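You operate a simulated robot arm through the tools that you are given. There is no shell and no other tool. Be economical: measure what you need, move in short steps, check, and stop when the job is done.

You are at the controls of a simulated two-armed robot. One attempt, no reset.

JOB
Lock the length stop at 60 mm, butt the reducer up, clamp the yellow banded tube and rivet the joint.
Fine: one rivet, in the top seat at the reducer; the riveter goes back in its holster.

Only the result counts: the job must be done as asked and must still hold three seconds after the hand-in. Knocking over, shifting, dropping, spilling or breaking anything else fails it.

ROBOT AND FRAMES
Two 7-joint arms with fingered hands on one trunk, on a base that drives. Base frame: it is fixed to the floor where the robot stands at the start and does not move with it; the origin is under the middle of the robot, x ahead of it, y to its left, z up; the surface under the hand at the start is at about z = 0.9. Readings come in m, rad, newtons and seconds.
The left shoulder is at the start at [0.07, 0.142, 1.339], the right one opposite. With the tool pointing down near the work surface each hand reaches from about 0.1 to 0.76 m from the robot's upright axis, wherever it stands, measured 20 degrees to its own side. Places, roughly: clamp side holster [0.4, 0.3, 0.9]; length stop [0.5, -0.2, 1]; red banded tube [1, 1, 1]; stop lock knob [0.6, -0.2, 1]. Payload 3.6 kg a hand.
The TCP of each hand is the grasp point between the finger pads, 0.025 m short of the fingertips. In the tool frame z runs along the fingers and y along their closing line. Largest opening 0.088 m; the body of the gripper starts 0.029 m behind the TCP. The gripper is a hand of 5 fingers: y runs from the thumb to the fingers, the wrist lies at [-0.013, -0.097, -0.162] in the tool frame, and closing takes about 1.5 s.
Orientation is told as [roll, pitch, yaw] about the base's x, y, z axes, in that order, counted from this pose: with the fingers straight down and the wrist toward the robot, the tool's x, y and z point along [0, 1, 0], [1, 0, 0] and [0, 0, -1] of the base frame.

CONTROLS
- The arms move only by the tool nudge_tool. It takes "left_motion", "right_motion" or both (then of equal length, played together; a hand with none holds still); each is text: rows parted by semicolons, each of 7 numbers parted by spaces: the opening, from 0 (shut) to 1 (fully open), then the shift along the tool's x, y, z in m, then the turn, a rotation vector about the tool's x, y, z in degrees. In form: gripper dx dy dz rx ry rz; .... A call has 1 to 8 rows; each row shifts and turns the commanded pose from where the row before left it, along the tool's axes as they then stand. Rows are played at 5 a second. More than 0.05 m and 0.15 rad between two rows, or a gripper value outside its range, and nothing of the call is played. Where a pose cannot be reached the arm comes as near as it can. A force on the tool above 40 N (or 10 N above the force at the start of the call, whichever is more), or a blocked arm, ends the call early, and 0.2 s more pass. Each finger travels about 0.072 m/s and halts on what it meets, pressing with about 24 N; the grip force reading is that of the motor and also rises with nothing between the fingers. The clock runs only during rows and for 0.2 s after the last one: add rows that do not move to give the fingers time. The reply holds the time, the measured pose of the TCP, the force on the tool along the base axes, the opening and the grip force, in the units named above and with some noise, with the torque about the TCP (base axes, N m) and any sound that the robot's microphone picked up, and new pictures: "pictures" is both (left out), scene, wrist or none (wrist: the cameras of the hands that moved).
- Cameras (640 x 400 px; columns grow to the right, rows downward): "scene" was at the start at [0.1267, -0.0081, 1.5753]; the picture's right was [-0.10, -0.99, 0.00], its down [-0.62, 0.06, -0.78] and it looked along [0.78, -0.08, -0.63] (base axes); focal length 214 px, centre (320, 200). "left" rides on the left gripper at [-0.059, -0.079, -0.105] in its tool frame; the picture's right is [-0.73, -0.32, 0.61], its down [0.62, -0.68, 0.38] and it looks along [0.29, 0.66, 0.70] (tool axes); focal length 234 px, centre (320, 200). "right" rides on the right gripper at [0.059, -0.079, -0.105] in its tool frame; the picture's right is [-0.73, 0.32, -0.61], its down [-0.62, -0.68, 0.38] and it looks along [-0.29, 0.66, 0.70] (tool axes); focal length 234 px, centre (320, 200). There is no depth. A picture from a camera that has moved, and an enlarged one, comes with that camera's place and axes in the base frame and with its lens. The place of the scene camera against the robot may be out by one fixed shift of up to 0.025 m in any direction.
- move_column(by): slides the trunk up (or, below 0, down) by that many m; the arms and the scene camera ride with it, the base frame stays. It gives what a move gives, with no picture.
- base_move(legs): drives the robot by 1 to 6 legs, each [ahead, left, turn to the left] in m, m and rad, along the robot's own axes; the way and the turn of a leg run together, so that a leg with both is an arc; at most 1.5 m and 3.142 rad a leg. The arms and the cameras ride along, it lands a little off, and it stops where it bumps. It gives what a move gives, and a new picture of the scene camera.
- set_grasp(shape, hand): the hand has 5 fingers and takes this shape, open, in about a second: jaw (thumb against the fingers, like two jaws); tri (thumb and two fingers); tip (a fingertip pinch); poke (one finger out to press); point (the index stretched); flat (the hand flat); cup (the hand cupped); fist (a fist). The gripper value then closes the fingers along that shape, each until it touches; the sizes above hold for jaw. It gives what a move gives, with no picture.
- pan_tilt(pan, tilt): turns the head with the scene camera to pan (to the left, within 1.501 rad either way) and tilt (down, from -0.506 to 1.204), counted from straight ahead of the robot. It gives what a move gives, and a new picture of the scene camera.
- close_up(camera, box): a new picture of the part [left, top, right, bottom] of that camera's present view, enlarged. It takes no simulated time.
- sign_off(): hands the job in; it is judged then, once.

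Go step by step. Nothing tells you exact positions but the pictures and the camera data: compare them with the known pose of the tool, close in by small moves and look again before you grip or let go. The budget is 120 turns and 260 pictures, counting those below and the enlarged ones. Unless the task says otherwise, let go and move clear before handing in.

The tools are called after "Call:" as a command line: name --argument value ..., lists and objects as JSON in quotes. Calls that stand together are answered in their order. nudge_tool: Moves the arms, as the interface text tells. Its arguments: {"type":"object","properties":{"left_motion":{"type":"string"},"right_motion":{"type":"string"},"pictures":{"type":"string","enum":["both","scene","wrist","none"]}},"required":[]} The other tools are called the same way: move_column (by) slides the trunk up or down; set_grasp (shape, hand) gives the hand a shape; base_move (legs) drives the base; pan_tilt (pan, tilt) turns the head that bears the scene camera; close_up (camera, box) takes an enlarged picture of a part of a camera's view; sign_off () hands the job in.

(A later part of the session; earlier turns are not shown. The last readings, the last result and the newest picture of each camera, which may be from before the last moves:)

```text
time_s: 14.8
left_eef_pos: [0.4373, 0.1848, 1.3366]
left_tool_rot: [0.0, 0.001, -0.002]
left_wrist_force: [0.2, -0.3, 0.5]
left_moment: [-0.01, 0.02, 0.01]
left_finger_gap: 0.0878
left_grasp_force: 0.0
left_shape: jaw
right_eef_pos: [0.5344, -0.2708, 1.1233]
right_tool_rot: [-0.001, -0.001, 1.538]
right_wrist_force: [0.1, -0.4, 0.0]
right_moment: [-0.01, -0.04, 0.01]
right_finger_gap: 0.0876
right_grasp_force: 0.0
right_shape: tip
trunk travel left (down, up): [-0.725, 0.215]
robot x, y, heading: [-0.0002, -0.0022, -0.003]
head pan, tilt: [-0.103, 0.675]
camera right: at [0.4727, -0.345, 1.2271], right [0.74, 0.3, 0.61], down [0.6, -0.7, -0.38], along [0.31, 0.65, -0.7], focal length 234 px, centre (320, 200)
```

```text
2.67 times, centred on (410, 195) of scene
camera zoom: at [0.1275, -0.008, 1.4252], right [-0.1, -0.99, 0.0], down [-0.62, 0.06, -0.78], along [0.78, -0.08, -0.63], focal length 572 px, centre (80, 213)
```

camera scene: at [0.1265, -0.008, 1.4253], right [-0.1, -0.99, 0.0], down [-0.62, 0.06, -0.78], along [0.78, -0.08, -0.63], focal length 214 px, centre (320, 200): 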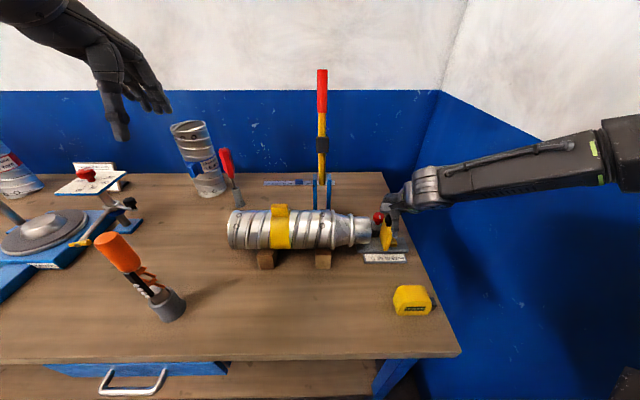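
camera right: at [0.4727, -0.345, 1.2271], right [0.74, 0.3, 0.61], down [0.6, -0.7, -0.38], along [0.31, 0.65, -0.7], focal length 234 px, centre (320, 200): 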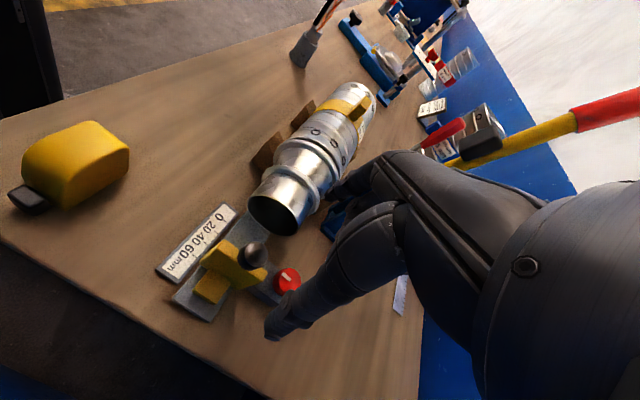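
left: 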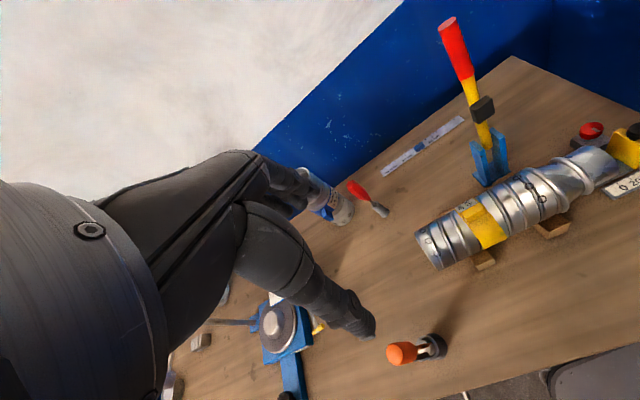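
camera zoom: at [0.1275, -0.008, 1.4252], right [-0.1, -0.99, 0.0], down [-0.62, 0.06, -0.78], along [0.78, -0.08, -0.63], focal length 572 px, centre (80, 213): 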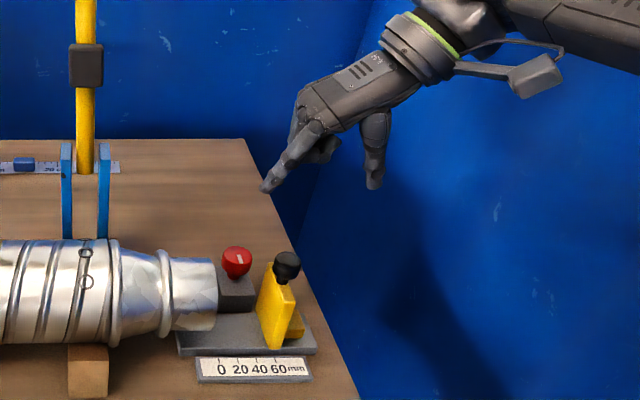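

The hand now straddles along the slide. I read the scale again from this new angle.

Call:
close_up --camera "right" --box '[150, 190, 320, 330]'

Call:
close_up --camera "scene" --box '[365, 220, 415, 270]'

```text
2.86 times, centred on (235, 260) of right
camera zoom: at [0.4727, -0.345, 1.2271], right [0.74, 0.3, 0.61], down [0.6, -0.7, -0.38], along [0.31, 0.65, -0.7], focal length 669 px, centre (563, 29)
```

zoom: 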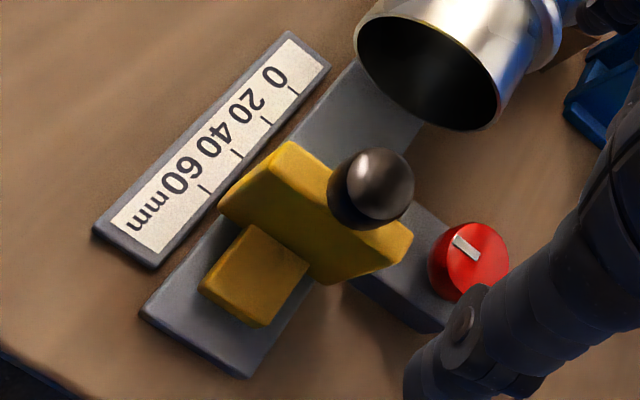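

```text
8.00 times, centred on (390, 245) of scene
camera zoom: at [0.1275, -0.008, 1.4252], right [-0.1, -0.99, 0.0], down [-0.62, 0.06, -0.78], along [0.78, -0.08, -0.63], focal length 1716 px, centre (-240, -160)
```

zoom: 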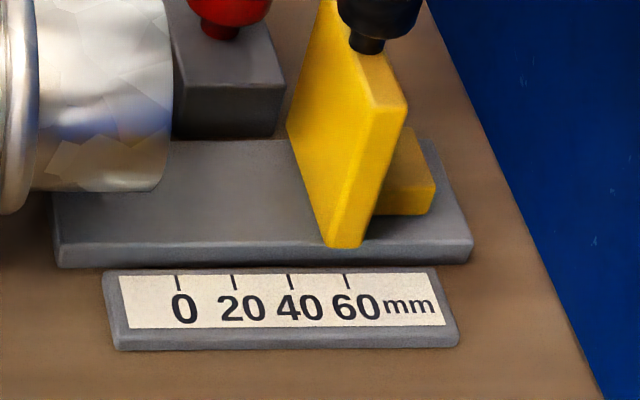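

Reading ≈57 mm. I lower the hand with index left of the ball and thumb right of it.

Call:
nudge_tool --right_motion "1 0 0.016 0.03 0 0 -2; 1 0 0 0.04 0 0 0; 1 0 0 0.036 0 0 0; 1 0 0 0 0 0 0" --pictures "wrist"

Call:
close_up --camera "scene" --box '[350, 180, 450, 270]'

```text
time_s: 15.8
left_eef_pos: [0.4354, 0.1859, 1.3368]
left_tool_rot: [0.0, 0.0, -0.001]
left_wrist_force: [-0.2, 0.6, -0.5]
left_moment: [0.0, 0.03, 0.04]
left_finger_gap: 0.0878
left_grasp_force: 0.0
left_shape: jaw
right_eef_pos: [0.5318, -0.254, 1.0159]
right_tool_rot: [0.001, -0.001, 1.571]
right_wrist_force: [0.1, -0.1, 2.9]
right_moment: [-0.01, -0.04, 0.0]
right_finger_gap: 0.0878
right_grasp_force: 0.0
right_shape: tip
trunk travel left (down, up): [-0.725, 0.215]
robot x, y, heading: [0.0053, 0.0002, 0.001]
head pan, tilt: [-0.103, 0.675]
camera right: at [0.4725, -0.3314, 1.1197], right [0.73, 0.32, 0.61], down [0.62, -0.68, -0.38], along [0.29, 0.66, -0.7], focal length 234 px, centre (320, 200)
```

right: 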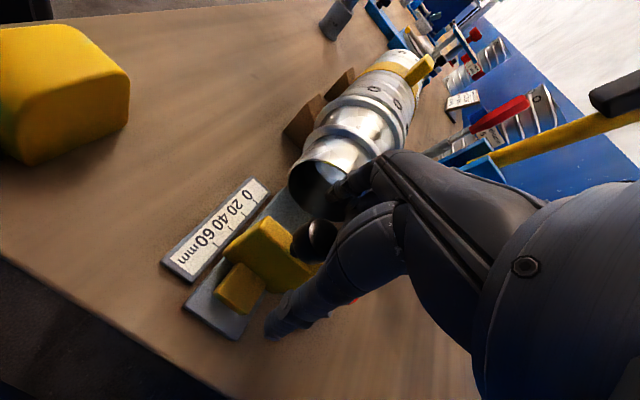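

```text
4.44 times, centred on (400, 225) of scene
camera zoom: at [0.1264, -0.0075, 1.4253], right [-0.1, -0.99, 0.0], down [-0.62, 0.06, -0.78], along [0.78, -0.08, -0.63], focal length 953 px, centre (-36, 89)
```

zoom: 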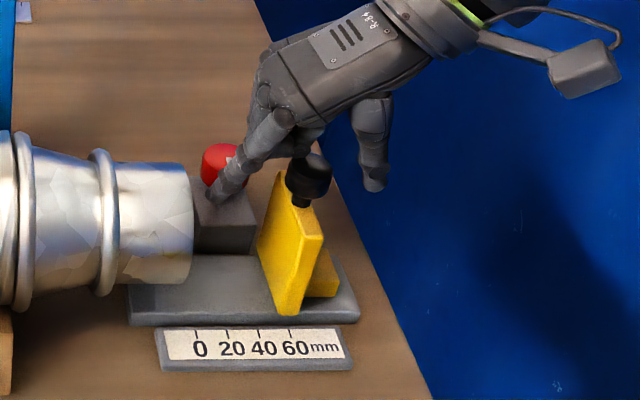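

Index sits left of the plate, thumb right of the ball. Closing.

Call:
nudge_tool --right_motion "0.7 0 0 0 0 0 0; 0.4 0 0 0 0 0 0; 0.2 0 0 0 0 0 0; 0.2 0 0 0 0 0 0; 0.2 0 0 0 0 0 0; 0.2 0 0 0 0 0 0" --pictures "none"

Call:
close_up --camera "scene" --box '[350, 180, 450, 270]'

```text
time_s: 17.2
left_eef_pos: [0.4347, 0.1843, 1.3378]
left_tool_rot: [-0.001, 0.0, 0.0]
left_wrist_force: [0.2, 0.3, -0.6]
left_moment: [0.0, 0.0, -0.02]
left_finger_gap: 0.0877
left_grasp_force: 0.1
left_shape: jaw
right_eef_pos: [0.5308, -0.2539, 1.0153]
right_tool_rot: [0.002, 0.001, 1.57]
right_wrist_force: [0.9, -0.1, 3.8]
right_moment: [-0.02, -0.05, 0.0]
right_finger_gap: 0.0184
right_grasp_force: 0.0
right_shape: tip
trunk travel left (down, up): [-0.725, 0.215]
robot x, y, heading: [0.0001, -0.0013, -0.002]
head pan, tilt: [-0.103, 0.675]
```

```text
4.44 times, centred on (400, 225) of scene
camera zoom: at [0.1262, -0.008, 1.4253], right [-0.1, -0.99, 0.0], down [-0.62, 0.06, -0.78], along [0.78, -0.08, -0.63], focal length 953 px, centre (-36, 89)
```

zoom: 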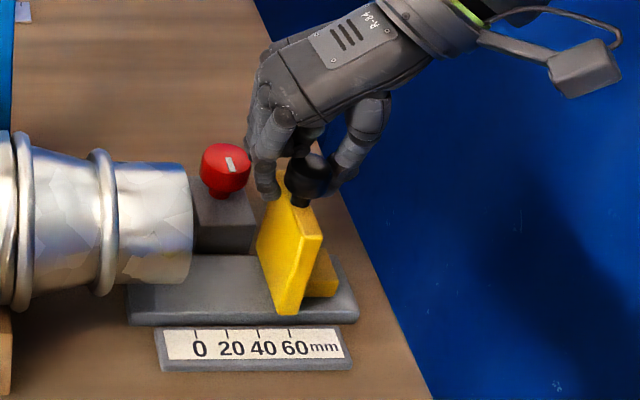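

Not yet in firm contact; I close further.

Call:
nudge_tool --right_motion "0.1 0 0 0 0 0 0; 0 0 0 0 0 0 0; 0 0 0 0 0 0 0; 0 0 0 0 0 0 0" --pictures "none"

Call:
close_up --camera "scene" --box '[370, 190, 430, 250]'

Call:
close_up --camera "right" --box '[150, 120, 410, 360]'

```text
time_s: 18.2
left_eef_pos: [0.4373, 0.184, 1.3359]
left_tool_rot: [0.0, 0.003, 0.001]
left_wrist_force: [0.5, -0.2, -0.5]
left_moment: [0.01, 0.03, -0.01]
left_finger_gap: 0.0876
left_grasp_force: 0.0
left_shape: jaw
right_eef_pos: [0.5311, -0.254, 1.0146]
right_tool_rot: [0.002, 0.001, 1.572]
right_wrist_force: [0.2, 0.9, -7.1]
right_moment: [-0.06, -0.11, -0.01]
right_finger_gap: 0.0171
right_grasp_force: 23.4
right_shape: tip
trunk travel left (down, up): [-0.725, 0.215]
robot x, y, heading: [-0.0013, 0.0018, -0.0]
head pan, tilt: [-0.103, 0.675]
```

```text
6.67 times, centred on (400, 220) of scene
camera zoom: at [0.1281, -0.0087, 1.425], right [-0.1, -0.99, 0.0], down [-0.62, 0.06, -0.78], along [0.78, -0.08, -0.63], focal length 1430 px, centre (-213, 67)
```

zoom: 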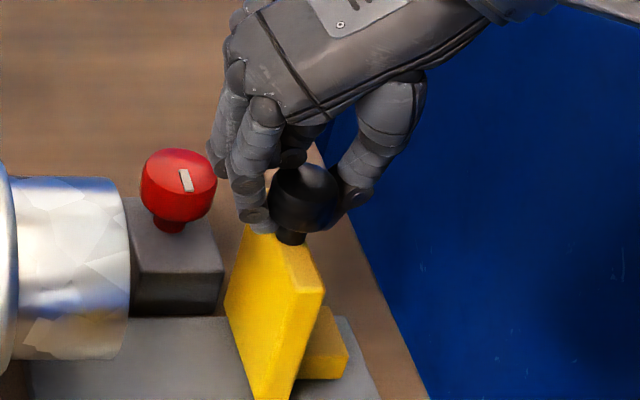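

```text
1.67 times, centred on (280, 240) of right
camera zoom: at [0.4738, -0.3324, 1.1185], right [0.73, 0.32, 0.61], down [0.62, -0.68, -0.39], along [0.29, 0.66, -0.7], focal length 390 px, centre (387, 133)
```

zoom: 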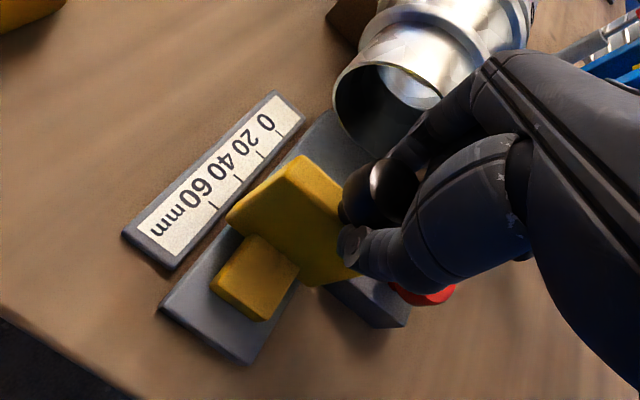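

Now it is gripped firmly across the slide direction. I shift 3 mm to the right.

Call:
nudge_tool --right_motion "0 0 -0.0015 0 0 0 0; 0 0 -0.0015 0 0 0 0; 0 0 0 0 0 0 0" --pictures "none"

Call:
close_up --camera "scene" --box '[365, 220, 415, 270]'

Call:
close_up --camera "right" --box '[150, 160, 320, 360]'

```text
time_s: 19.1
left_eef_pos: [0.4374, 0.1829, 1.3357]
left_tool_rot: [-0.001, 0.001, 0.001]
left_wrist_force: [0.8, -0.4, -0.6]
left_moment: [0.04, 0.01, -0.01]
left_finger_gap: 0.0875
left_grasp_force: 0.0
left_shape: jaw
right_eef_pos: [0.5346, -0.2568, 1.0165]
right_tool_rot: [0.006, 0.0, 1.572]
right_wrist_force: [-6.8, 7.5, -26.7]
right_moment: [0.08, -0.04, 0.04]
right_finger_gap: 0.0163
right_grasp_force: 23.9
right_shape: tip
trunk travel left (down, up): [-0.725, 0.215]
robot x, y, heading: [0.0005, -0.0024, 0.003]
head pan, tilt: [-0.103, 0.675]
```

```text
8.00 times, centred on (390, 245) of scene
camera zoom: at [0.1291, -0.0079, 1.4248], right [-0.1, -0.99, 0.0], down [-0.62, 0.06, -0.78], along [0.77, -0.08, -0.63], focal length 1716 px, centre (-240, -160)
```

zoom: 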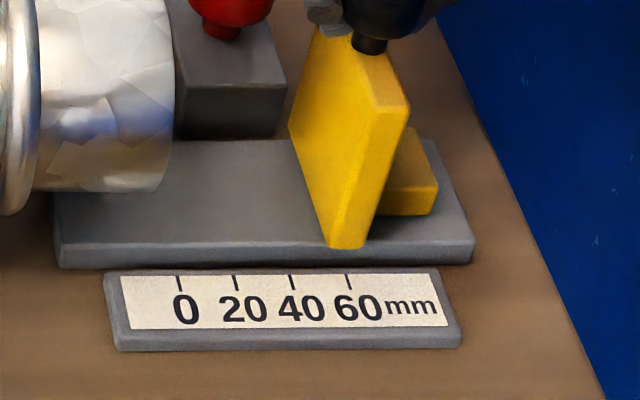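

```text
2.00 times, centred on (235, 260) of right
camera zoom: at [0.4756, -0.335, 1.12], right [0.73, 0.32, 0.6], down [0.62, -0.68, -0.39], along [0.29, 0.66, -0.7], focal length 468 px, centre (490, 80)
```

zoom: 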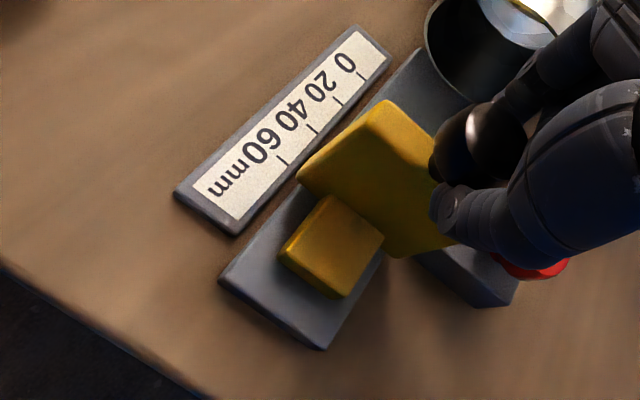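

Moved under 1 mm so far. I relieve the vertical pull and push 3 mm further.

Call:
nudge_tool --right_motion "0 0 -0.0015 0.002 0 0 0; 0 0 -0.0015 0.001 0 0 0; 0 0 0 0 0 0 0" --pictures "none"

Call:
close_up --camera "scene" --box '[365, 220, 415, 270]'

```text
time_s: 19.9
left_eef_pos: [0.436, 0.1857, 1.3365]
left_tool_rot: [-0.002, 0.001, 0.0]
left_wrist_force: [0.6, -0.2, 0.7]
left_moment: [0.01, 0.0, -0.03]
left_finger_gap: 0.0877
left_grasp_force: 0.1
left_shape: jaw
right_eef_pos: [0.5327, -0.2583, 1.0152]
right_tool_rot: [0.0, 0.0, 1.571]
right_wrist_force: [-3.0, 11.4, -13.3]
right_moment: [0.04, -0.03, 0.08]
right_finger_gap: 0.0162
right_grasp_force: 24.2
right_shape: tip
trunk travel left (down, up): [-0.725, 0.215]
robot x, y, heading: [0.0012, -0.002, -0.006]
head pan, tilt: [-0.103, 0.675]
```

```text
8.00 times, centred on (390, 245) of scene
camera zoom: at [0.1278, -0.006, 1.4252], right [-0.1, -0.99, 0.0], down [-0.62, 0.06, -0.78], along [0.78, -0.08, -0.63], focal length 1716 px, centre (-240, -160)
```

zoom: 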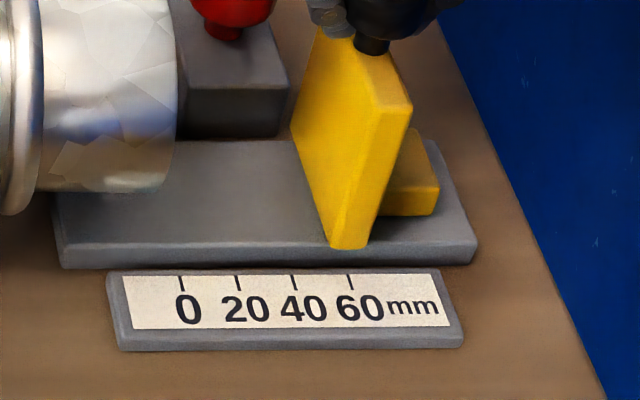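

Call:
nudge_tool --right_motion "0 0 -0.003 0 0 0 0; 0 0 -0.003 0 0 0 0; 0 0 0 0 0 0 0" --pictures "none"

Call:
close_up --camera "scene" --box '[365, 220, 415, 270]'

```text
time_s: 20.6
left_eef_pos: [0.4367, 0.1903, 1.3347]
left_tool_rot: [-0.003, 0.002, 0.003]
left_wrist_force: [0.3, -0.5, 0.3]
left_moment: [-0.03, -0.01, -0.01]
left_finger_gap: 0.0877
left_grasp_force: 0.0
left_shape: jaw
right_eef_pos: [0.5343, -0.2619, 1.0155]
right_tool_rot: [0.002, 0.003, 1.573]
right_wrist_force: [-3.8, 23.2, -16.0]
right_moment: [0.19, 0.0, 0.03]
right_finger_gap: 0.0157
right_grasp_force: 24.0
right_shape: tip
trunk travel left (down, up): [-0.725, 0.215]
robot x, y, heading: [0.0003, 0.0017, -0.001]
head pan, tilt: [-0.103, 0.675]
```

```text
8.00 times, centred on (390, 245) of scene
camera zoom: at [0.1285, -0.0029, 1.4251], right [-0.1, -0.99, 0.0], down [-0.62, 0.06, -0.78], along [0.78, -0.08, -0.63], focal length 1716 px, centre (-240, -160)
```

zoom: 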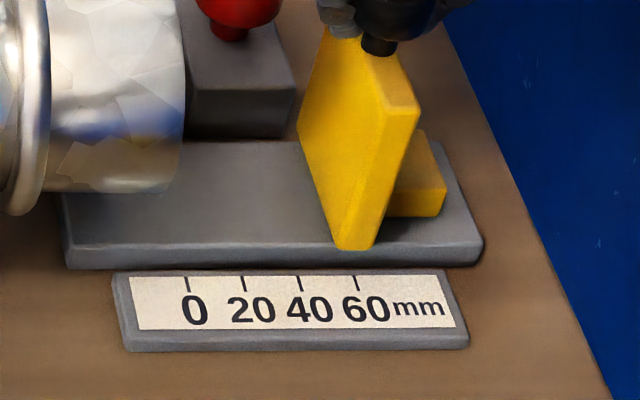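

At 23 N it does not move any more, so the slider is at an end. I release, rise and look straight down on the scale for a clean reading.

Call:
nudge_tool --right_motion "0.5 0 0.006 0 0 0 0; 1 0 0 0 0 0 0; 1 0 0 0 0 0 0; 1 0 0 -0.04 0 0 0; 1 0 0 -0.04 0 0 0; 1 0 0.04 -0.02 0 0 0; 1 0 0.035 0 0 0 0; 1 0 0 0 0 0 0" --pictures "wrist"

Call:
close_up --camera "right" --box '[170, 240, 330, 390]'

Call:
close_up --camera "scene" --box '[365, 220, 415, 270]'

```text
time_s: 22.4
left_eef_pos: [0.4357, 0.1835, 1.3361]
left_tool_rot: [0.0, 0.0, 0.001]
left_wrist_force: [0.6, 0.1, 0.4]
left_moment: [0.01, 0.0, 0.03]
left_finger_gap: 0.0876
left_grasp_force: 0.0
left_shape: jaw
right_eef_pos: [0.5345, -0.1838, 1.1156]
right_tool_rot: [0.0, -0.003, 1.569]
right_wrist_force: [-0.7, -0.4, 0.2]
right_moment: [-0.02, 0.01, 0.01]
right_finger_gap: 0.0879
right_grasp_force: 0.0
right_shape: tip
trunk travel left (down, up): [-0.725, 0.215]
robot x, y, heading: [-0.0029, 0.0019, 0.005]
head pan, tilt: [-0.103, 0.675]
camera right: at [0.4757, -0.2626, 1.2193], right [0.73, 0.32, 0.61], down [0.62, -0.68, -0.38], along [0.29, 0.66, -0.7], focal length 234 px, centre (320, 200)
```

right: 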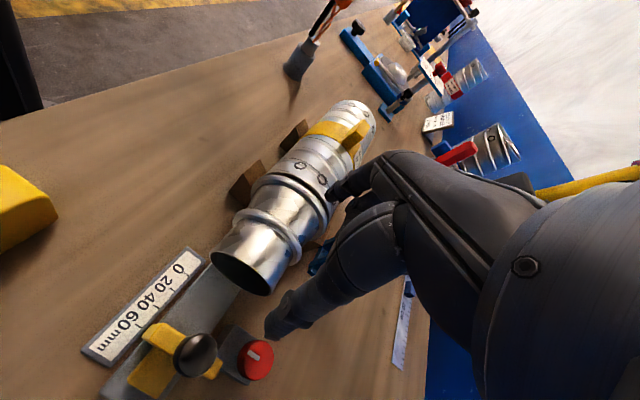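

```text
2.67 times, centred on (250, 315) of right
camera zoom: at [0.4757, -0.2626, 1.2193], right [0.73, 0.32, 0.61], down [0.62, -0.68, -0.38], along [0.29, 0.66, -0.7], focal length 624 px, centre (507, -107)
```

zoom: 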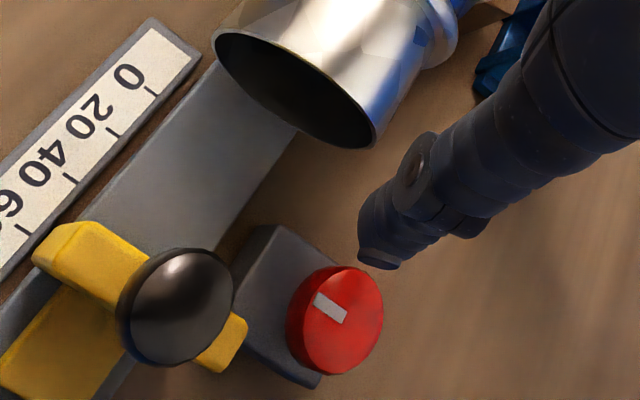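

```text
8.00 times, centred on (390, 245) of scene
camera zoom: at [0.1265, -0.009, 1.4253], right [-0.1, -0.99, 0.0], down [-0.62, 0.06, -0.78], along [0.78, -0.08, -0.63], focal length 1716 px, centre (-240, -160)
```

zoom: 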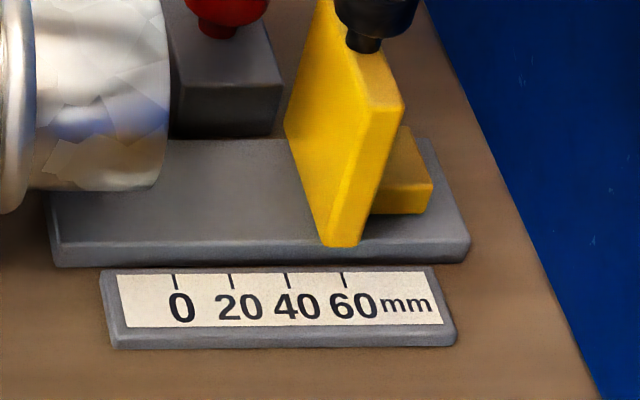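

The stop's plate is centred on the 60 mm mark (54.5–65.5) and at its travel end. Now the lock knob: marker points toward the rail, i.e. unlocked. I move over the red knob with the hand partly open.

Call:
nudge_tool --right_motion "0.7 -0.03 -0.025 0 0 0 0; 0.7 -0.034 -0.028 0 0 0 0; 0.7 0 0 0.03 0 0 0; 0.7 0 0 0.03 0 0 0; 0.7 0 0 0.02 0 0 0; 0.7 0 0 0 0 0 0" --pictures "wrist"

Call:
close_up --camera "scene" --box '[350, 160, 450, 260]'

Call:
close_up --camera "right" --box '[130, 180, 370, 370]'

```text
time_s: 23.9
left_eef_pos: [0.4349, 0.1839, 1.3371]
left_tool_rot: [0.002, 0.0, -0.001]
left_wrist_force: [-0.4, 1.1, 0.4]
left_moment: [-0.01, 0.0, 0.0]
left_finger_gap: 0.0876
left_grasp_force: 0.0
left_shape: jaw
right_eef_pos: [0.5899, -0.2329, 1.0405]
right_tool_rot: [-0.001, 0.002, 1.57]
right_wrist_force: [-0.4, 0.6, -0.3]
right_moment: [0.01, 0.0, 0.01]
right_finger_gap: 0.0618
right_grasp_force: 0.0
right_shape: tip
right hand out of reach, approached as far as the arm can: row 5
trunk travel left (down, up): [-0.725, 0.215]
robot x, y, heading: [-0.0019, 0.0003, -0.005]
head pan, tilt: [-0.103, 0.675]
camera right: at [0.5307, -0.3108, 1.1445], right [0.73, 0.32, 0.61], down [0.62, -0.68, -0.38], along [0.29, 0.66, -0.7], focal length 234 px, centre (320, 200)
```

right: 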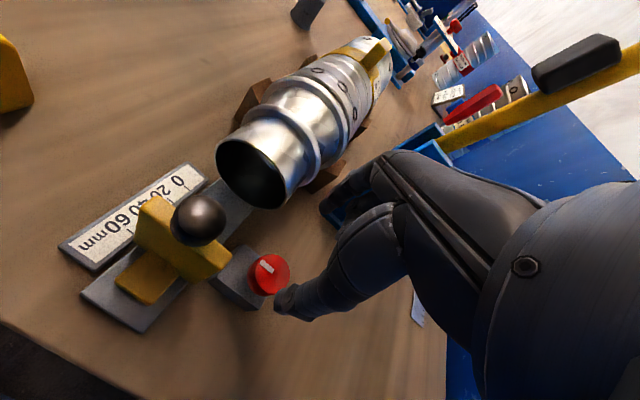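

```text
4.00 times, centred on (400, 210) of scene
camera zoom: at [0.1264, -0.008, 1.4253], right [-0.1, -0.99, 0.0], down [-0.62, 0.06, -0.78], along [0.78, -0.08, -0.63], focal length 858 px, centre (0, 160)
```

zoom: 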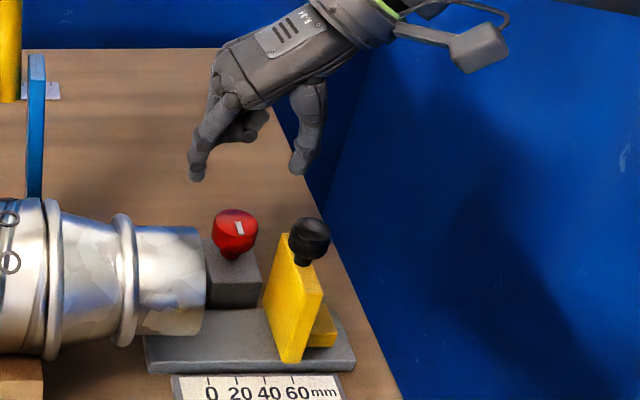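

```text
2.11 times, centred on (250, 275) of right
camera zoom: at [0.5307, -0.3108, 1.1445], right [0.73, 0.32, 0.61], down [0.62, -0.68, -0.38], along [0.29, 0.66, -0.7], focal length 493 px, centre (467, 42)
```

zoom: 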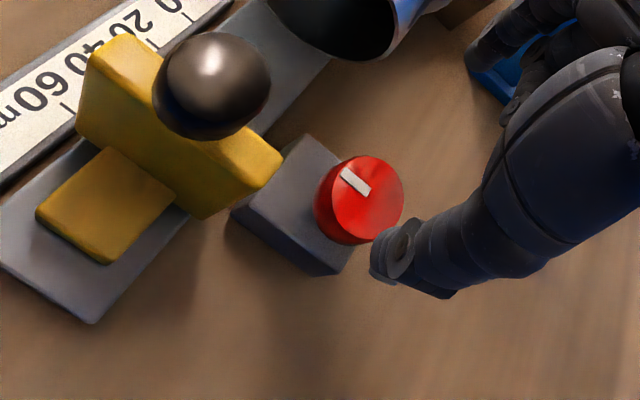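

The knob is just out of reach with this yaw. I check the clearance in front of and to the right of the base.

Call:
pan_tilt --pan 0 --tilt 1.2

Call:
pan_tilt --pan -1.0 --tilt 0.7

```text
time_s: 24.8
left_eef_pos: [0.4365, 0.1841, 1.3366]
left_tool_rot: [0.0, 0.001, 0.001]
left_wrist_force: [0.1, -0.1, 1.1]
left_moment: [0.0, 0.02, -0.02]
left_finger_gap: 0.0878
left_grasp_force: 0.0
left_shape: jaw
right_eef_pos: [0.5894, -0.2336, 1.0414]
right_tool_rot: [-0.001, 0.001, 1.569]
right_wrist_force: [-0.1, -0.1, 0.4]
right_moment: [0.01, 0.03, -0.02]
right_finger_gap: 0.062
right_grasp_force: 0.0
right_shape: tip
trunk travel left (down, up): [-0.725, 0.215]
robot x, y, heading: [0.0036, 0.0019, -0.0]
head pan, tilt: [0.0, 1.201]
camera scene: at [0.0973, 0.0007, 1.3873], right [0.0, -1.0, 0.0], down [-0.93, 0.0, -0.36], along [0.36, 0.0, -0.93], focal length 214 px, centre (320, 200)
```

scene: 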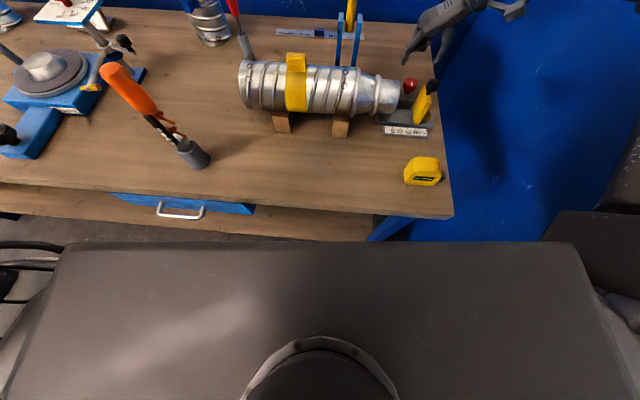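

```text
time_s: 26.1
left_eef_pos: [0.4361, 0.1844, 1.3374]
left_tool_rot: [0.001, 0.001, 0.0]
left_wrist_force: [-0.4, -0.4, 0.2]
left_moment: [0.01, -0.02, 0.0]
left_finger_gap: 0.0876
left_grasp_force: 0.0
left_shape: jaw
right_eef_pos: [0.5906, -0.2341, 1.0417]
right_tool_rot: [-0.003, 0.0, 1.571]
right_wrist_force: [-0.4, -0.5, -0.2]
right_moment: [0.01, 0.0, -0.01]
right_finger_gap: 0.0619
right_grasp_force: 0.1
right_shape: tip
trunk travel left (down, up): [-0.725, 0.215]
robot x, y, heading: [0.0017, 0.0016, 0.004]
head pan, tilt: [-1.0, 0.7]
camera scene: at [0.0873, -0.0707, 1.4232], right [-0.84, -0.54, 0.0], down [-0.35, 0.54, -0.76], along [0.41, -0.64, -0.64], focal length 214 px, centre (320, 200)
```

scene: 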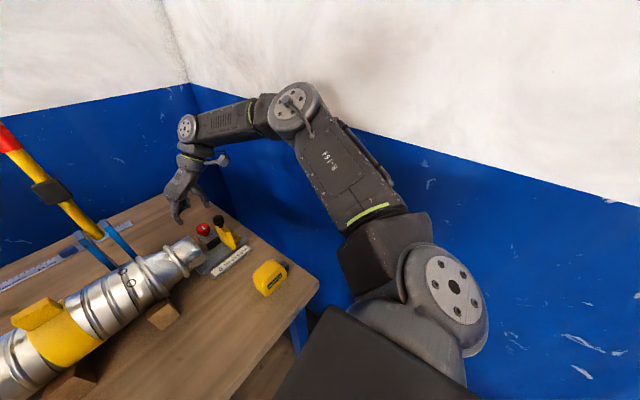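

The chest has room ahead, but the right elbow is close to the wall, so I stay put and use a yaw of about 72° instead.

Call:
nudge_tool --right_motion "0.7 0 0 0 0 0 6; 0.7 0 0 0 0 0 6; 0.7 -0.008 0.001 0 0 0 6; 0.7 0 0 0.02 0 0 0; 0.7 0 0 0.02 0 0 0; 0.7 0 0 0 0 0 0" --pictures "wrist"

Call:
pan_tilt --pan -0.35 --tilt 0.75

Call:
close_up --camera "right" --box '[130, 180, 370, 370]'

```text
time_s: 27.5
left_eef_pos: [0.4346, 0.1832, 1.3372]
left_tool_rot: [0.001, 0.002, 0.0]
left_wrist_force: [0.2, -0.2, 0.6]
left_moment: [-0.02, 0.02, -0.01]
left_finger_gap: 0.0879
left_grasp_force: 0.0
left_shape: jaw
right_eef_pos: [0.5989, -0.2347, 1.0026]
right_tool_rot: [0.001, 0.001, 1.257]
right_wrist_force: [-0.1, -0.5, 0.1]
right_moment: [0.01, 0.0, 0.02]
right_finger_gap: 0.062
right_grasp_force: 0.2
right_shape: tip
trunk travel left (down, up): [-0.725, 0.215]
robot x, y, heading: [-0.0002, -0.0015, 0.005]
head pan, tilt: [-1.0, 0.7]
camera right: at [0.5181, -0.2911, 1.1051], right [0.79, 0.08, 0.61], down [0.38, -0.84, -0.38], along [0.48, 0.54, -0.7], focal length 234 px, centre (320, 200)
```

right: 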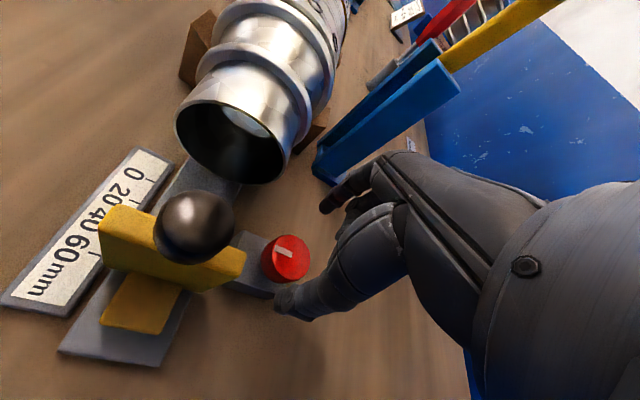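

```text
time_s: 28.5
left_eef_pos: [0.4357, 0.1844, 1.3362]
left_tool_rot: [0.0, 0.001, 0.0]
left_wrist_force: [0.6, 0.4, -0.5]
left_moment: [-0.01, -0.03, -0.03]
left_finger_gap: 0.0876
left_grasp_force: 0.1
left_shape: jaw
right_eef_pos: [0.5987, -0.2351, 1.0015]
right_tool_rot: [0.0, -0.001, 1.257]
right_wrist_force: [0.1, 0.1, 0.0]
right_moment: [-0.01, 0.03, 0.02]
right_finger_gap: 0.062
right_grasp_force: 0.0
right_shape: tip
trunk travel left (down, up): [-0.725, 0.215]
robot x, y, heading: [0.0009, 0.0023, -0.0]
head pan, tilt: [-0.351, 0.75]
camera scene: at [0.1191, -0.0279, 1.4189], right [-0.34, -0.94, 0.0], down [-0.64, 0.23, -0.73], along [0.69, -0.25, -0.68], focal length 214 px, centre (320, 200)
```

scene: 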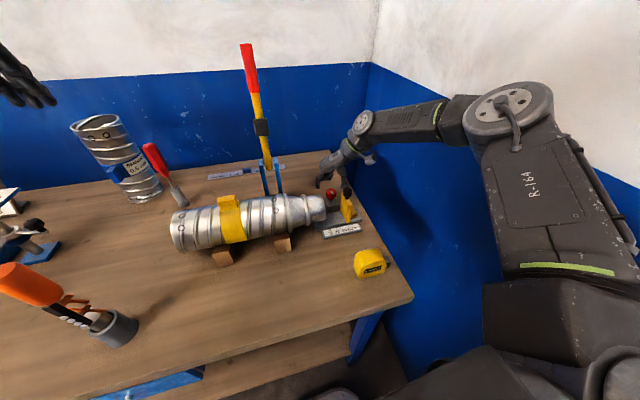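

```text
2.11 times, centred on (250, 275) of right
camera zoom: at [0.5183, -0.291, 1.1052], right [0.79, 0.08, 0.61], down [0.38, -0.84, -0.38], along [0.48, 0.54, -0.7], focal length 493 px, centre (467, 42)
```

zoom: 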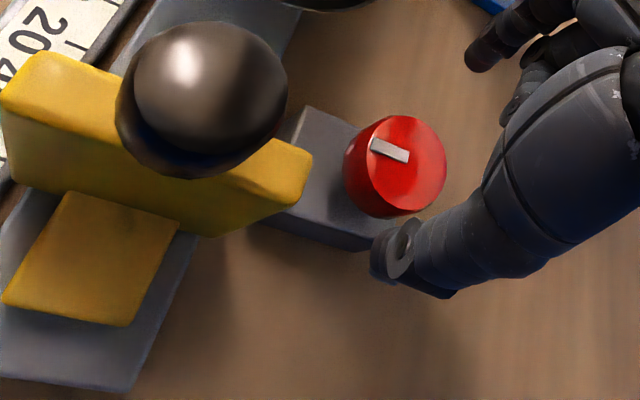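

The hand is centred over the red knob. Descend and close on it.

Call:
nudge_tool --right_motion "0.7 0 0 0.02 0 0 0; 0.7 0 0 0.02 0 0 0; 0.5 0 0 0 0 0 0; 0.3 0 0 0 0 0 0; 0.1 0 0 0 0 0 0; 0 0 0 0 0 0 0; 0 0 0 0 0 0 0; 0 0 0 0 0 0 0" --pictures "wrist"

Call:
close_up --camera "scene" --box '[290, 140, 380, 240]'

Call:
close_up --camera "right" --box '[130, 150, 370, 350]'

```text
time_s: 30.3
left_eef_pos: [0.4352, 0.1846, 1.3381]
left_tool_rot: [0.0, 0.001, -0.001]
left_wrist_force: [0.3, -0.2, -0.3]
left_moment: [0.01, -0.01, -0.02]
left_finger_gap: 0.0877
left_grasp_force: 0.0
left_shape: jaw
right_eef_pos: [0.5787, -0.2324, 0.975]
right_tool_rot: [-0.004, 0.001, 1.257]
right_wrist_force: [-5.1, 2.6, -2.5]
right_moment: [0.04, 0.12, -0.01]
right_finger_gap: 0.0074
right_grasp_force: 24.9
right_shape: tip
right hand out of reach, approached as far as the arm can: row 1, 2
trunk travel left (down, up): [-0.725, 0.215]
robot x, y, heading: [-0.0001, 0.0026, -0.002]
head pan, tilt: [-0.351, 0.75]
camera right: at [0.499, -0.2886, 1.0778], right [0.79, 0.08, 0.61], down [0.38, -0.84, -0.38], along [0.48, 0.53, -0.7], focal length 234 px, centre (320, 200)
```

right: 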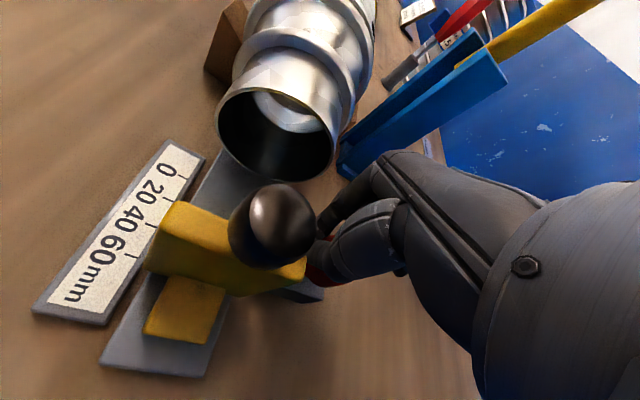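

```text
4.00 times, centred on (335, 190) of scene
camera zoom: at [0.1181, -0.0274, 1.419], right [-0.34, -0.94, 0.0], down [-0.64, 0.23, -0.73], along [0.69, -0.25, -0.68], focal length 858 px, centre (260, 240)
```

zoom: 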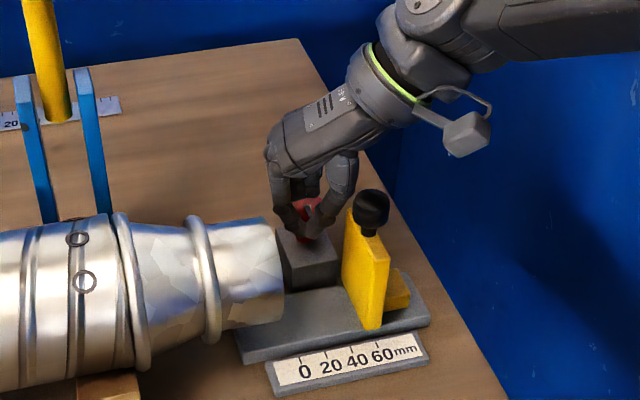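

```text
2.00 times, centred on (250, 250) of right
camera zoom: at [0.499, -0.2886, 1.0778], right [0.79, 0.08, 0.61], down [0.38, -0.84, -0.38], along [0.48, 0.53, -0.7], focal length 468 px, centre (460, 100)
```

zoom: 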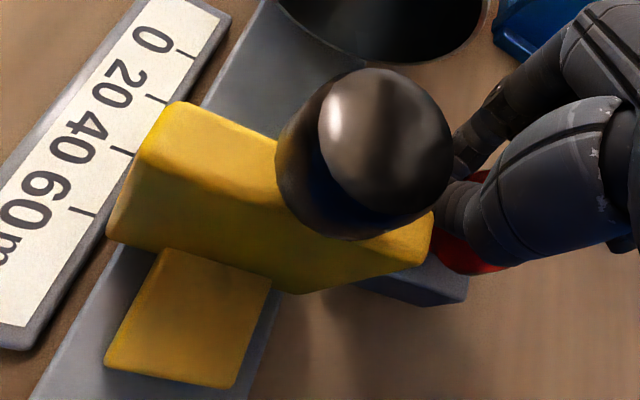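

The reach ran out on the way down and the pinch closed short of the knob. I open, rise, and drive the base 5 cm ahead.

Call:
nudge_tool --right_motion "0.4 0 0 0 0 0 0; 0.7 0 0 0 0 0 0; 0.7 0 0 0 0 0 0; 0.7 0 0 -0.04 0 0 0; 0.7 0 0 -0.04 0 0 0; 0.7 0 0 -0.02 0 0 0; 0.7 0 0 0 0 0 0" --pictures "none"

Call:
base_move --legs '[[0.05, 0, 0]]'

Call:
close_up --camera "right" --box '[130, 180, 370, 380]'

```text
time_s: 31.9
left_eef_pos: [0.4359, 0.1831, 1.3369]
left_tool_rot: [0.0, -0.001, 0.0]
left_wrist_force: [-0.4, 0.5, -0.1]
left_moment: [-0.03, -0.01, 0.0]
left_finger_gap: 0.0875
left_grasp_force: 0.0
left_shape: jaw
right_eef_pos: [0.5805, -0.2351, 1.0746]
right_tool_rot: [0.001, 0.0, 1.256]
right_wrist_force: [-0.2, 0.7, 0.0]
right_moment: [-0.04, 0.0, -0.02]
right_finger_gap: 0.0612
right_grasp_force: 0.0
right_shape: tip
trunk travel left (down, up): [-0.725, 0.215]
robot x, y, heading: [0.0002, -0.0003, -0.002]
head pan, tilt: [-0.351, 0.75]
```

```text
time_s: 32.8
left_eef_pos: [0.4814, 0.1836, 1.3392]
left_tool_rot: [0.0, -0.005, -0.002]
left_wrist_force: [-0.6, 0.3, 0.8]
left_moment: [0.02, -0.02, 0.03]
left_finger_gap: 0.0877
left_grasp_force: 0.1
left_shape: jaw
right_eef_pos: [0.627, -0.234, 1.0768]
right_tool_rot: [-0.003, -0.003, 1.255]
right_wrist_force: [0.1, 0.7, -0.6]
right_moment: [0.02, -0.05, -0.02]
right_finger_gap: 0.0614
right_grasp_force: 0.1
right_shape: tip
trunk travel left (down, up): [-0.725, 0.215]
robot x, y, heading: [0.0481, 0.0003, 0.004]
head pan, tilt: [-0.351, 0.75]
camera scene: at [0.1639, -0.0278, 1.4195], right [-0.35, -0.94, 0.0], down [-0.64, 0.24, -0.73], along [0.69, -0.25, -0.68], focal length 214 px, centre (320, 200)
```

scene: 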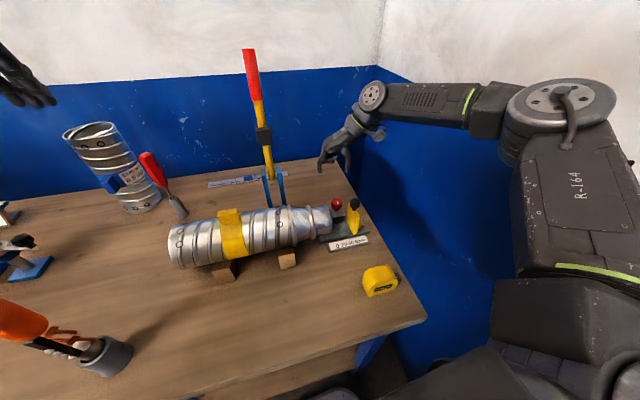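

```text
2.00 times, centred on (250, 280) of right
camera zoom: at [0.5461, -0.2907, 1.1794], right [0.79, 0.08, 0.61], down [0.38, -0.84, -0.38], along [0.48, 0.53, -0.69], focal length 468 px, centre (460, 40)
```

zoom: 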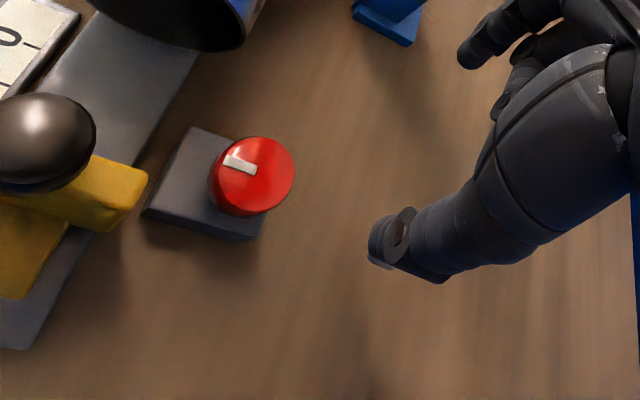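

The drive went fine and the knob hasn't moved. I recentre over it at yaw ≈88° and descend.

Call:
nudge_tool --right_motion "0.7 0.0271 -0.0104 0 0 0 0; 0.7 0 0 0 0 0 -8; 0.7 0 0 0 0 0 -8; 0.7 0 0 0.04 0 0 0; 0.7 0 0 0.035 0 0 0; 0.7 0 0 0 0 0 0" --pictures "none"

Call:
close_up --camera "right" --box '[130, 180, 370, 380]'

```text
time_s: 34.2
left_eef_pos: [0.4864, 0.1834, 1.3378]
left_tool_rot: [0.002, -0.001, -0.002]
left_wrist_force: [0.5, 0.4, -0.1]
left_moment: [-0.02, -0.02, 0.02]
left_finger_gap: 0.0876
left_grasp_force: 0.0
left_shape: jaw
right_eef_pos: [0.6006, -0.2363, 0.9989]
right_tool_rot: [0.0, 0.001, 1.538]
right_wrist_force: [0.5, 0.1, -0.2]
right_moment: [-0.01, 0.0, -0.06]
right_finger_gap: 0.0615
right_grasp_force: 0.1
right_shape: tip
trunk travel left (down, up): [-0.725, 0.215]
robot x, y, heading: [0.0513, 0.0003, -0.004]
head pan, tilt: [-0.351, 0.75]
```

```text
2.00 times, centred on (250, 280) of right
camera zoom: at [0.5389, -0.3112, 1.1018], right [0.74, 0.3, 0.61], down [0.6, -0.7, -0.38], along [0.31, 0.65, -0.7], focal length 468 px, centre (460, 40)
```

zoom: 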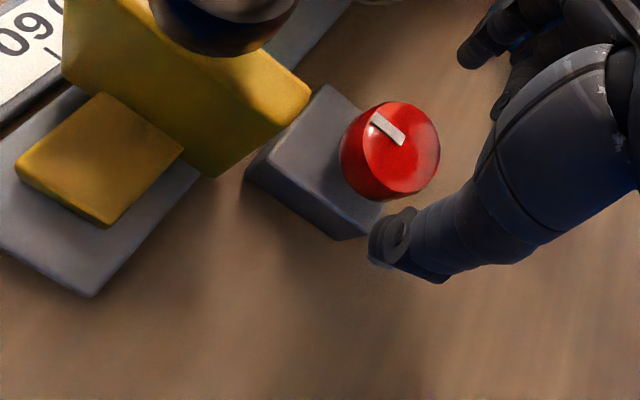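

Call:
nudge_tool --right_motion "0.7 0.002 0 0.02 0 0 0; 0.7 0 0 0.018 0 0 0; 0.5 0 0 0 0 0 0; 0.3 0 0 0 0 0 0; 0.3 0 0 0 0 0 0; 0.2 0 0 0 0 0 0; 0.2 0 0 0 0 0 0; 0.2 0 0 0 0 0 0" --pictures "none"

Call:
close_up --camera "right" --box '[170, 130, 410, 330]'

Call:
close_up --camera "scene" --box '[290, 160, 380, 260]'

```text
time_s: 36.0
left_eef_pos: [0.4863, 0.1837, 1.3379]
left_tool_rot: [0.001, -0.001, -0.001]
left_wrist_force: [-0.7, -0.6, -0.9]
left_moment: [-0.03, 0.01, 0.0]
left_finger_gap: 0.0878
left_grasp_force: 0.1
left_shape: jaw
right_eef_pos: [0.5933, -0.2376, 0.9656]
right_tool_rot: [-0.003, 0.0, 1.535]
right_wrist_force: [-3.5, -0.5, -1.7]
right_moment: [0.02, 0.08, -0.03]
right_finger_gap: 0.0265
right_grasp_force: 23.8
right_shape: tip
right hand out of reach, approached as far as the arm can: row 2
trunk travel left (down, up): [-0.725, 0.215]
robot x, y, heading: [0.0521, 0.0019, -0.006]
head pan, tilt: [-0.351, 0.75]
```

```text
2.00 times, centred on (290, 230) of right
camera zoom: at [0.5318, -0.3124, 1.0686], right [0.74, 0.3, 0.61], down [0.6, -0.7, -0.38], along [0.31, 0.65, -0.7], focal length 468 px, centre (380, 140)
```

zoom: 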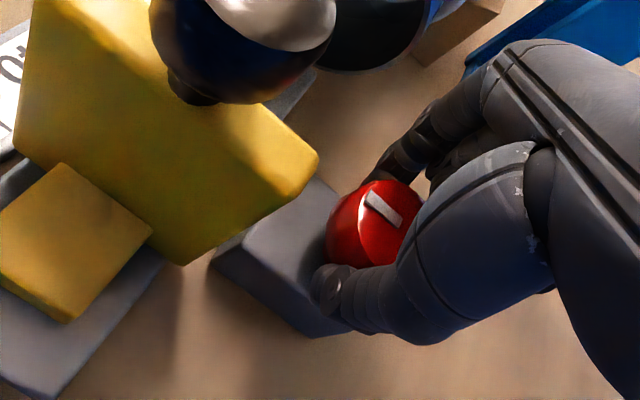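

```text
4.00 times, centred on (335, 210) of scene
camera zoom: at [0.1685, -0.0283, 1.419], right [-0.35, -0.94, 0.0], down [-0.64, 0.24, -0.73], along [0.69, -0.25, -0.68], focal length 858 px, centre (260, 160)
```

zoom: 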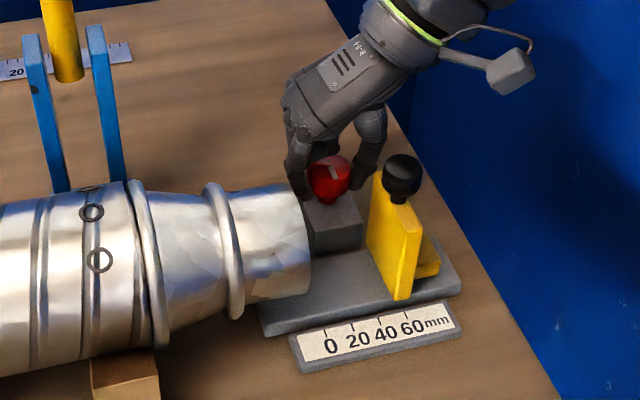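

The knob is held. I turn clockwise 28° and look at the marker.

Call:
nudge_tool --right_motion "0.2 0 0 0 0 0 7; 0.2 0 0 0 0 0 7; 0.2 0 0 0 0 0 7; 0.2 0 0 0 0 0 7; 0.2 0 0 0 0 0 0" --pictures "none"

Call:
close_up --camera "right" --box '[170, 130, 410, 330]'

Call:
close_up --camera "scene" --box '[310, 170, 370, 230]'

```text
time_s: 37.2
left_eef_pos: [0.4857, 0.1839, 1.3364]
left_tool_rot: [0.0, -0.001, -0.003]
left_wrist_force: [-0.7, 0.6, 0.0]
left_moment: [-0.01, 0.04, 0.01]
left_finger_gap: 0.0876
left_grasp_force: 0.0
left_shape: jaw
right_eef_pos: [0.5941, -0.2356, 0.9659]
right_tool_rot: [0.0, 0.0, 1.043]
right_wrist_force: [-1.2, 4.5, -2.8]
right_moment: [0.1, 0.01, 0.03]
right_finger_gap: 0.0263
right_grasp_force: 23.9
right_shape: tip
trunk travel left (down, up): [-0.725, 0.215]
robot x, y, heading: [0.0491, -0.0032, -0.001]
head pan, tilt: [-0.351, 0.75]
```

```text
2.00 times, centred on (290, 230) of right
camera zoom: at [0.504, -0.2732, 1.0688], right [0.79, -0.09, 0.61], down [0.2, -0.9, -0.38], along [0.58, 0.42, -0.7], focal length 468 px, centre (380, 140)
```

zoom: 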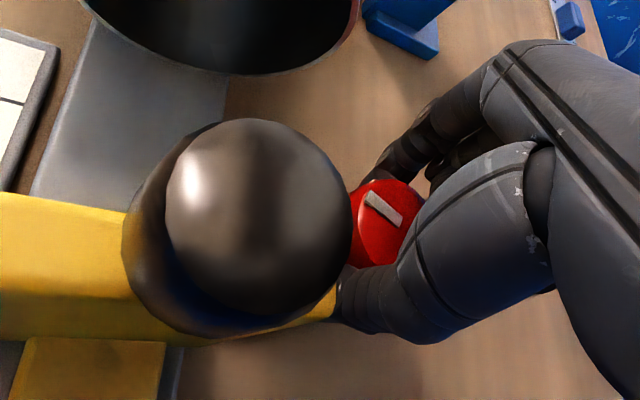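

```text
6.67 times, centred on (340, 200) of scene
camera zoom: at [0.1692, -0.027, 1.4189], right [-0.34, -0.94, 0.0], down [-0.64, 0.23, -0.73], along [0.69, -0.25, -0.68], focal length 1430 px, centre (187, 200)
```

zoom: 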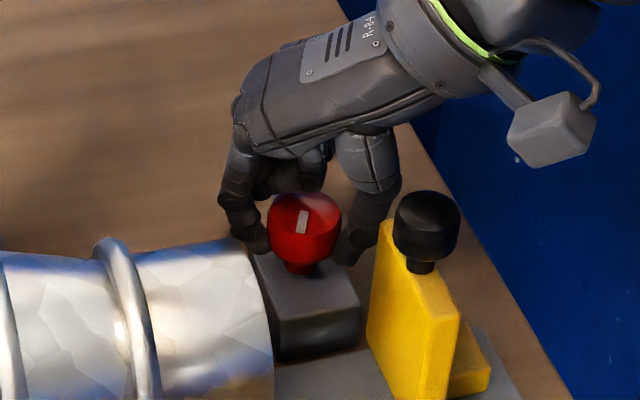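

The marker turned with the hand (28°). Two more steps, watching force.

Call:
nudge_tool --right_motion "0.2 0 0 0 0 0 7; 0.2 0 0 0 0 0 7; 0.2 0 0 0 0 0 0" --pictures "none"

Call:
close_up --camera "right" --box '[170, 130, 410, 330]'

Call:
close_up --camera "scene" --box '[310, 170, 370, 230]'

```text
time_s: 38.0
left_eef_pos: [0.4858, 0.1843, 1.3368]
left_tool_rot: [-0.002, 0.001, -0.001]
left_wrist_force: [0.3, -0.1, -0.8]
left_moment: [-0.02, 0.0, 0.0]
left_finger_gap: 0.0878
left_grasp_force: 0.1
left_shape: jaw
right_eef_pos: [0.5959, -0.2366, 0.9644]
right_tool_rot: [-0.001, 0.0, 0.802]
right_wrist_force: [-1.4, 5.7, -2.2]
right_moment: [0.11, 0.01, 0.04]
right_finger_gap: 0.0263
right_grasp_force: 23.5
right_shape: tip
trunk travel left (down, up): [-0.725, 0.215]
robot x, y, heading: [0.0529, 0.0024, -0.005]
head pan, tilt: [-0.351, 0.75]
```

```text
2.00 times, centred on (290, 230) of right
camera zoom: at [0.4978, -0.2498, 1.0688], right [0.75, -0.27, 0.61], down [-0.03, -0.92, -0.38], along [0.67, 0.27, -0.7], focal length 468 px, centre (380, 140)
```

zoom: 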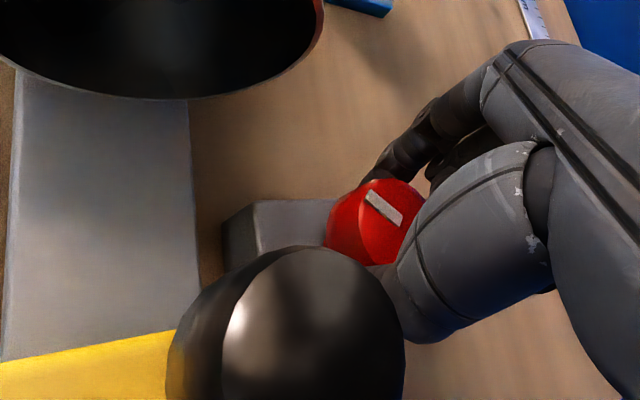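

```text
6.67 times, centred on (340, 200) of scene
camera zoom: at [0.1693, -0.0268, 1.419], right [-0.35, -0.94, 0.0], down [-0.64, 0.23, -0.73], along [0.69, -0.25, -0.68], focal length 1430 px, centre (187, 200)
```

zoom: 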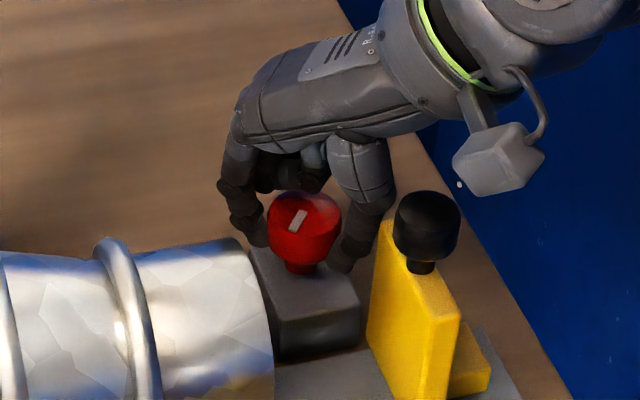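

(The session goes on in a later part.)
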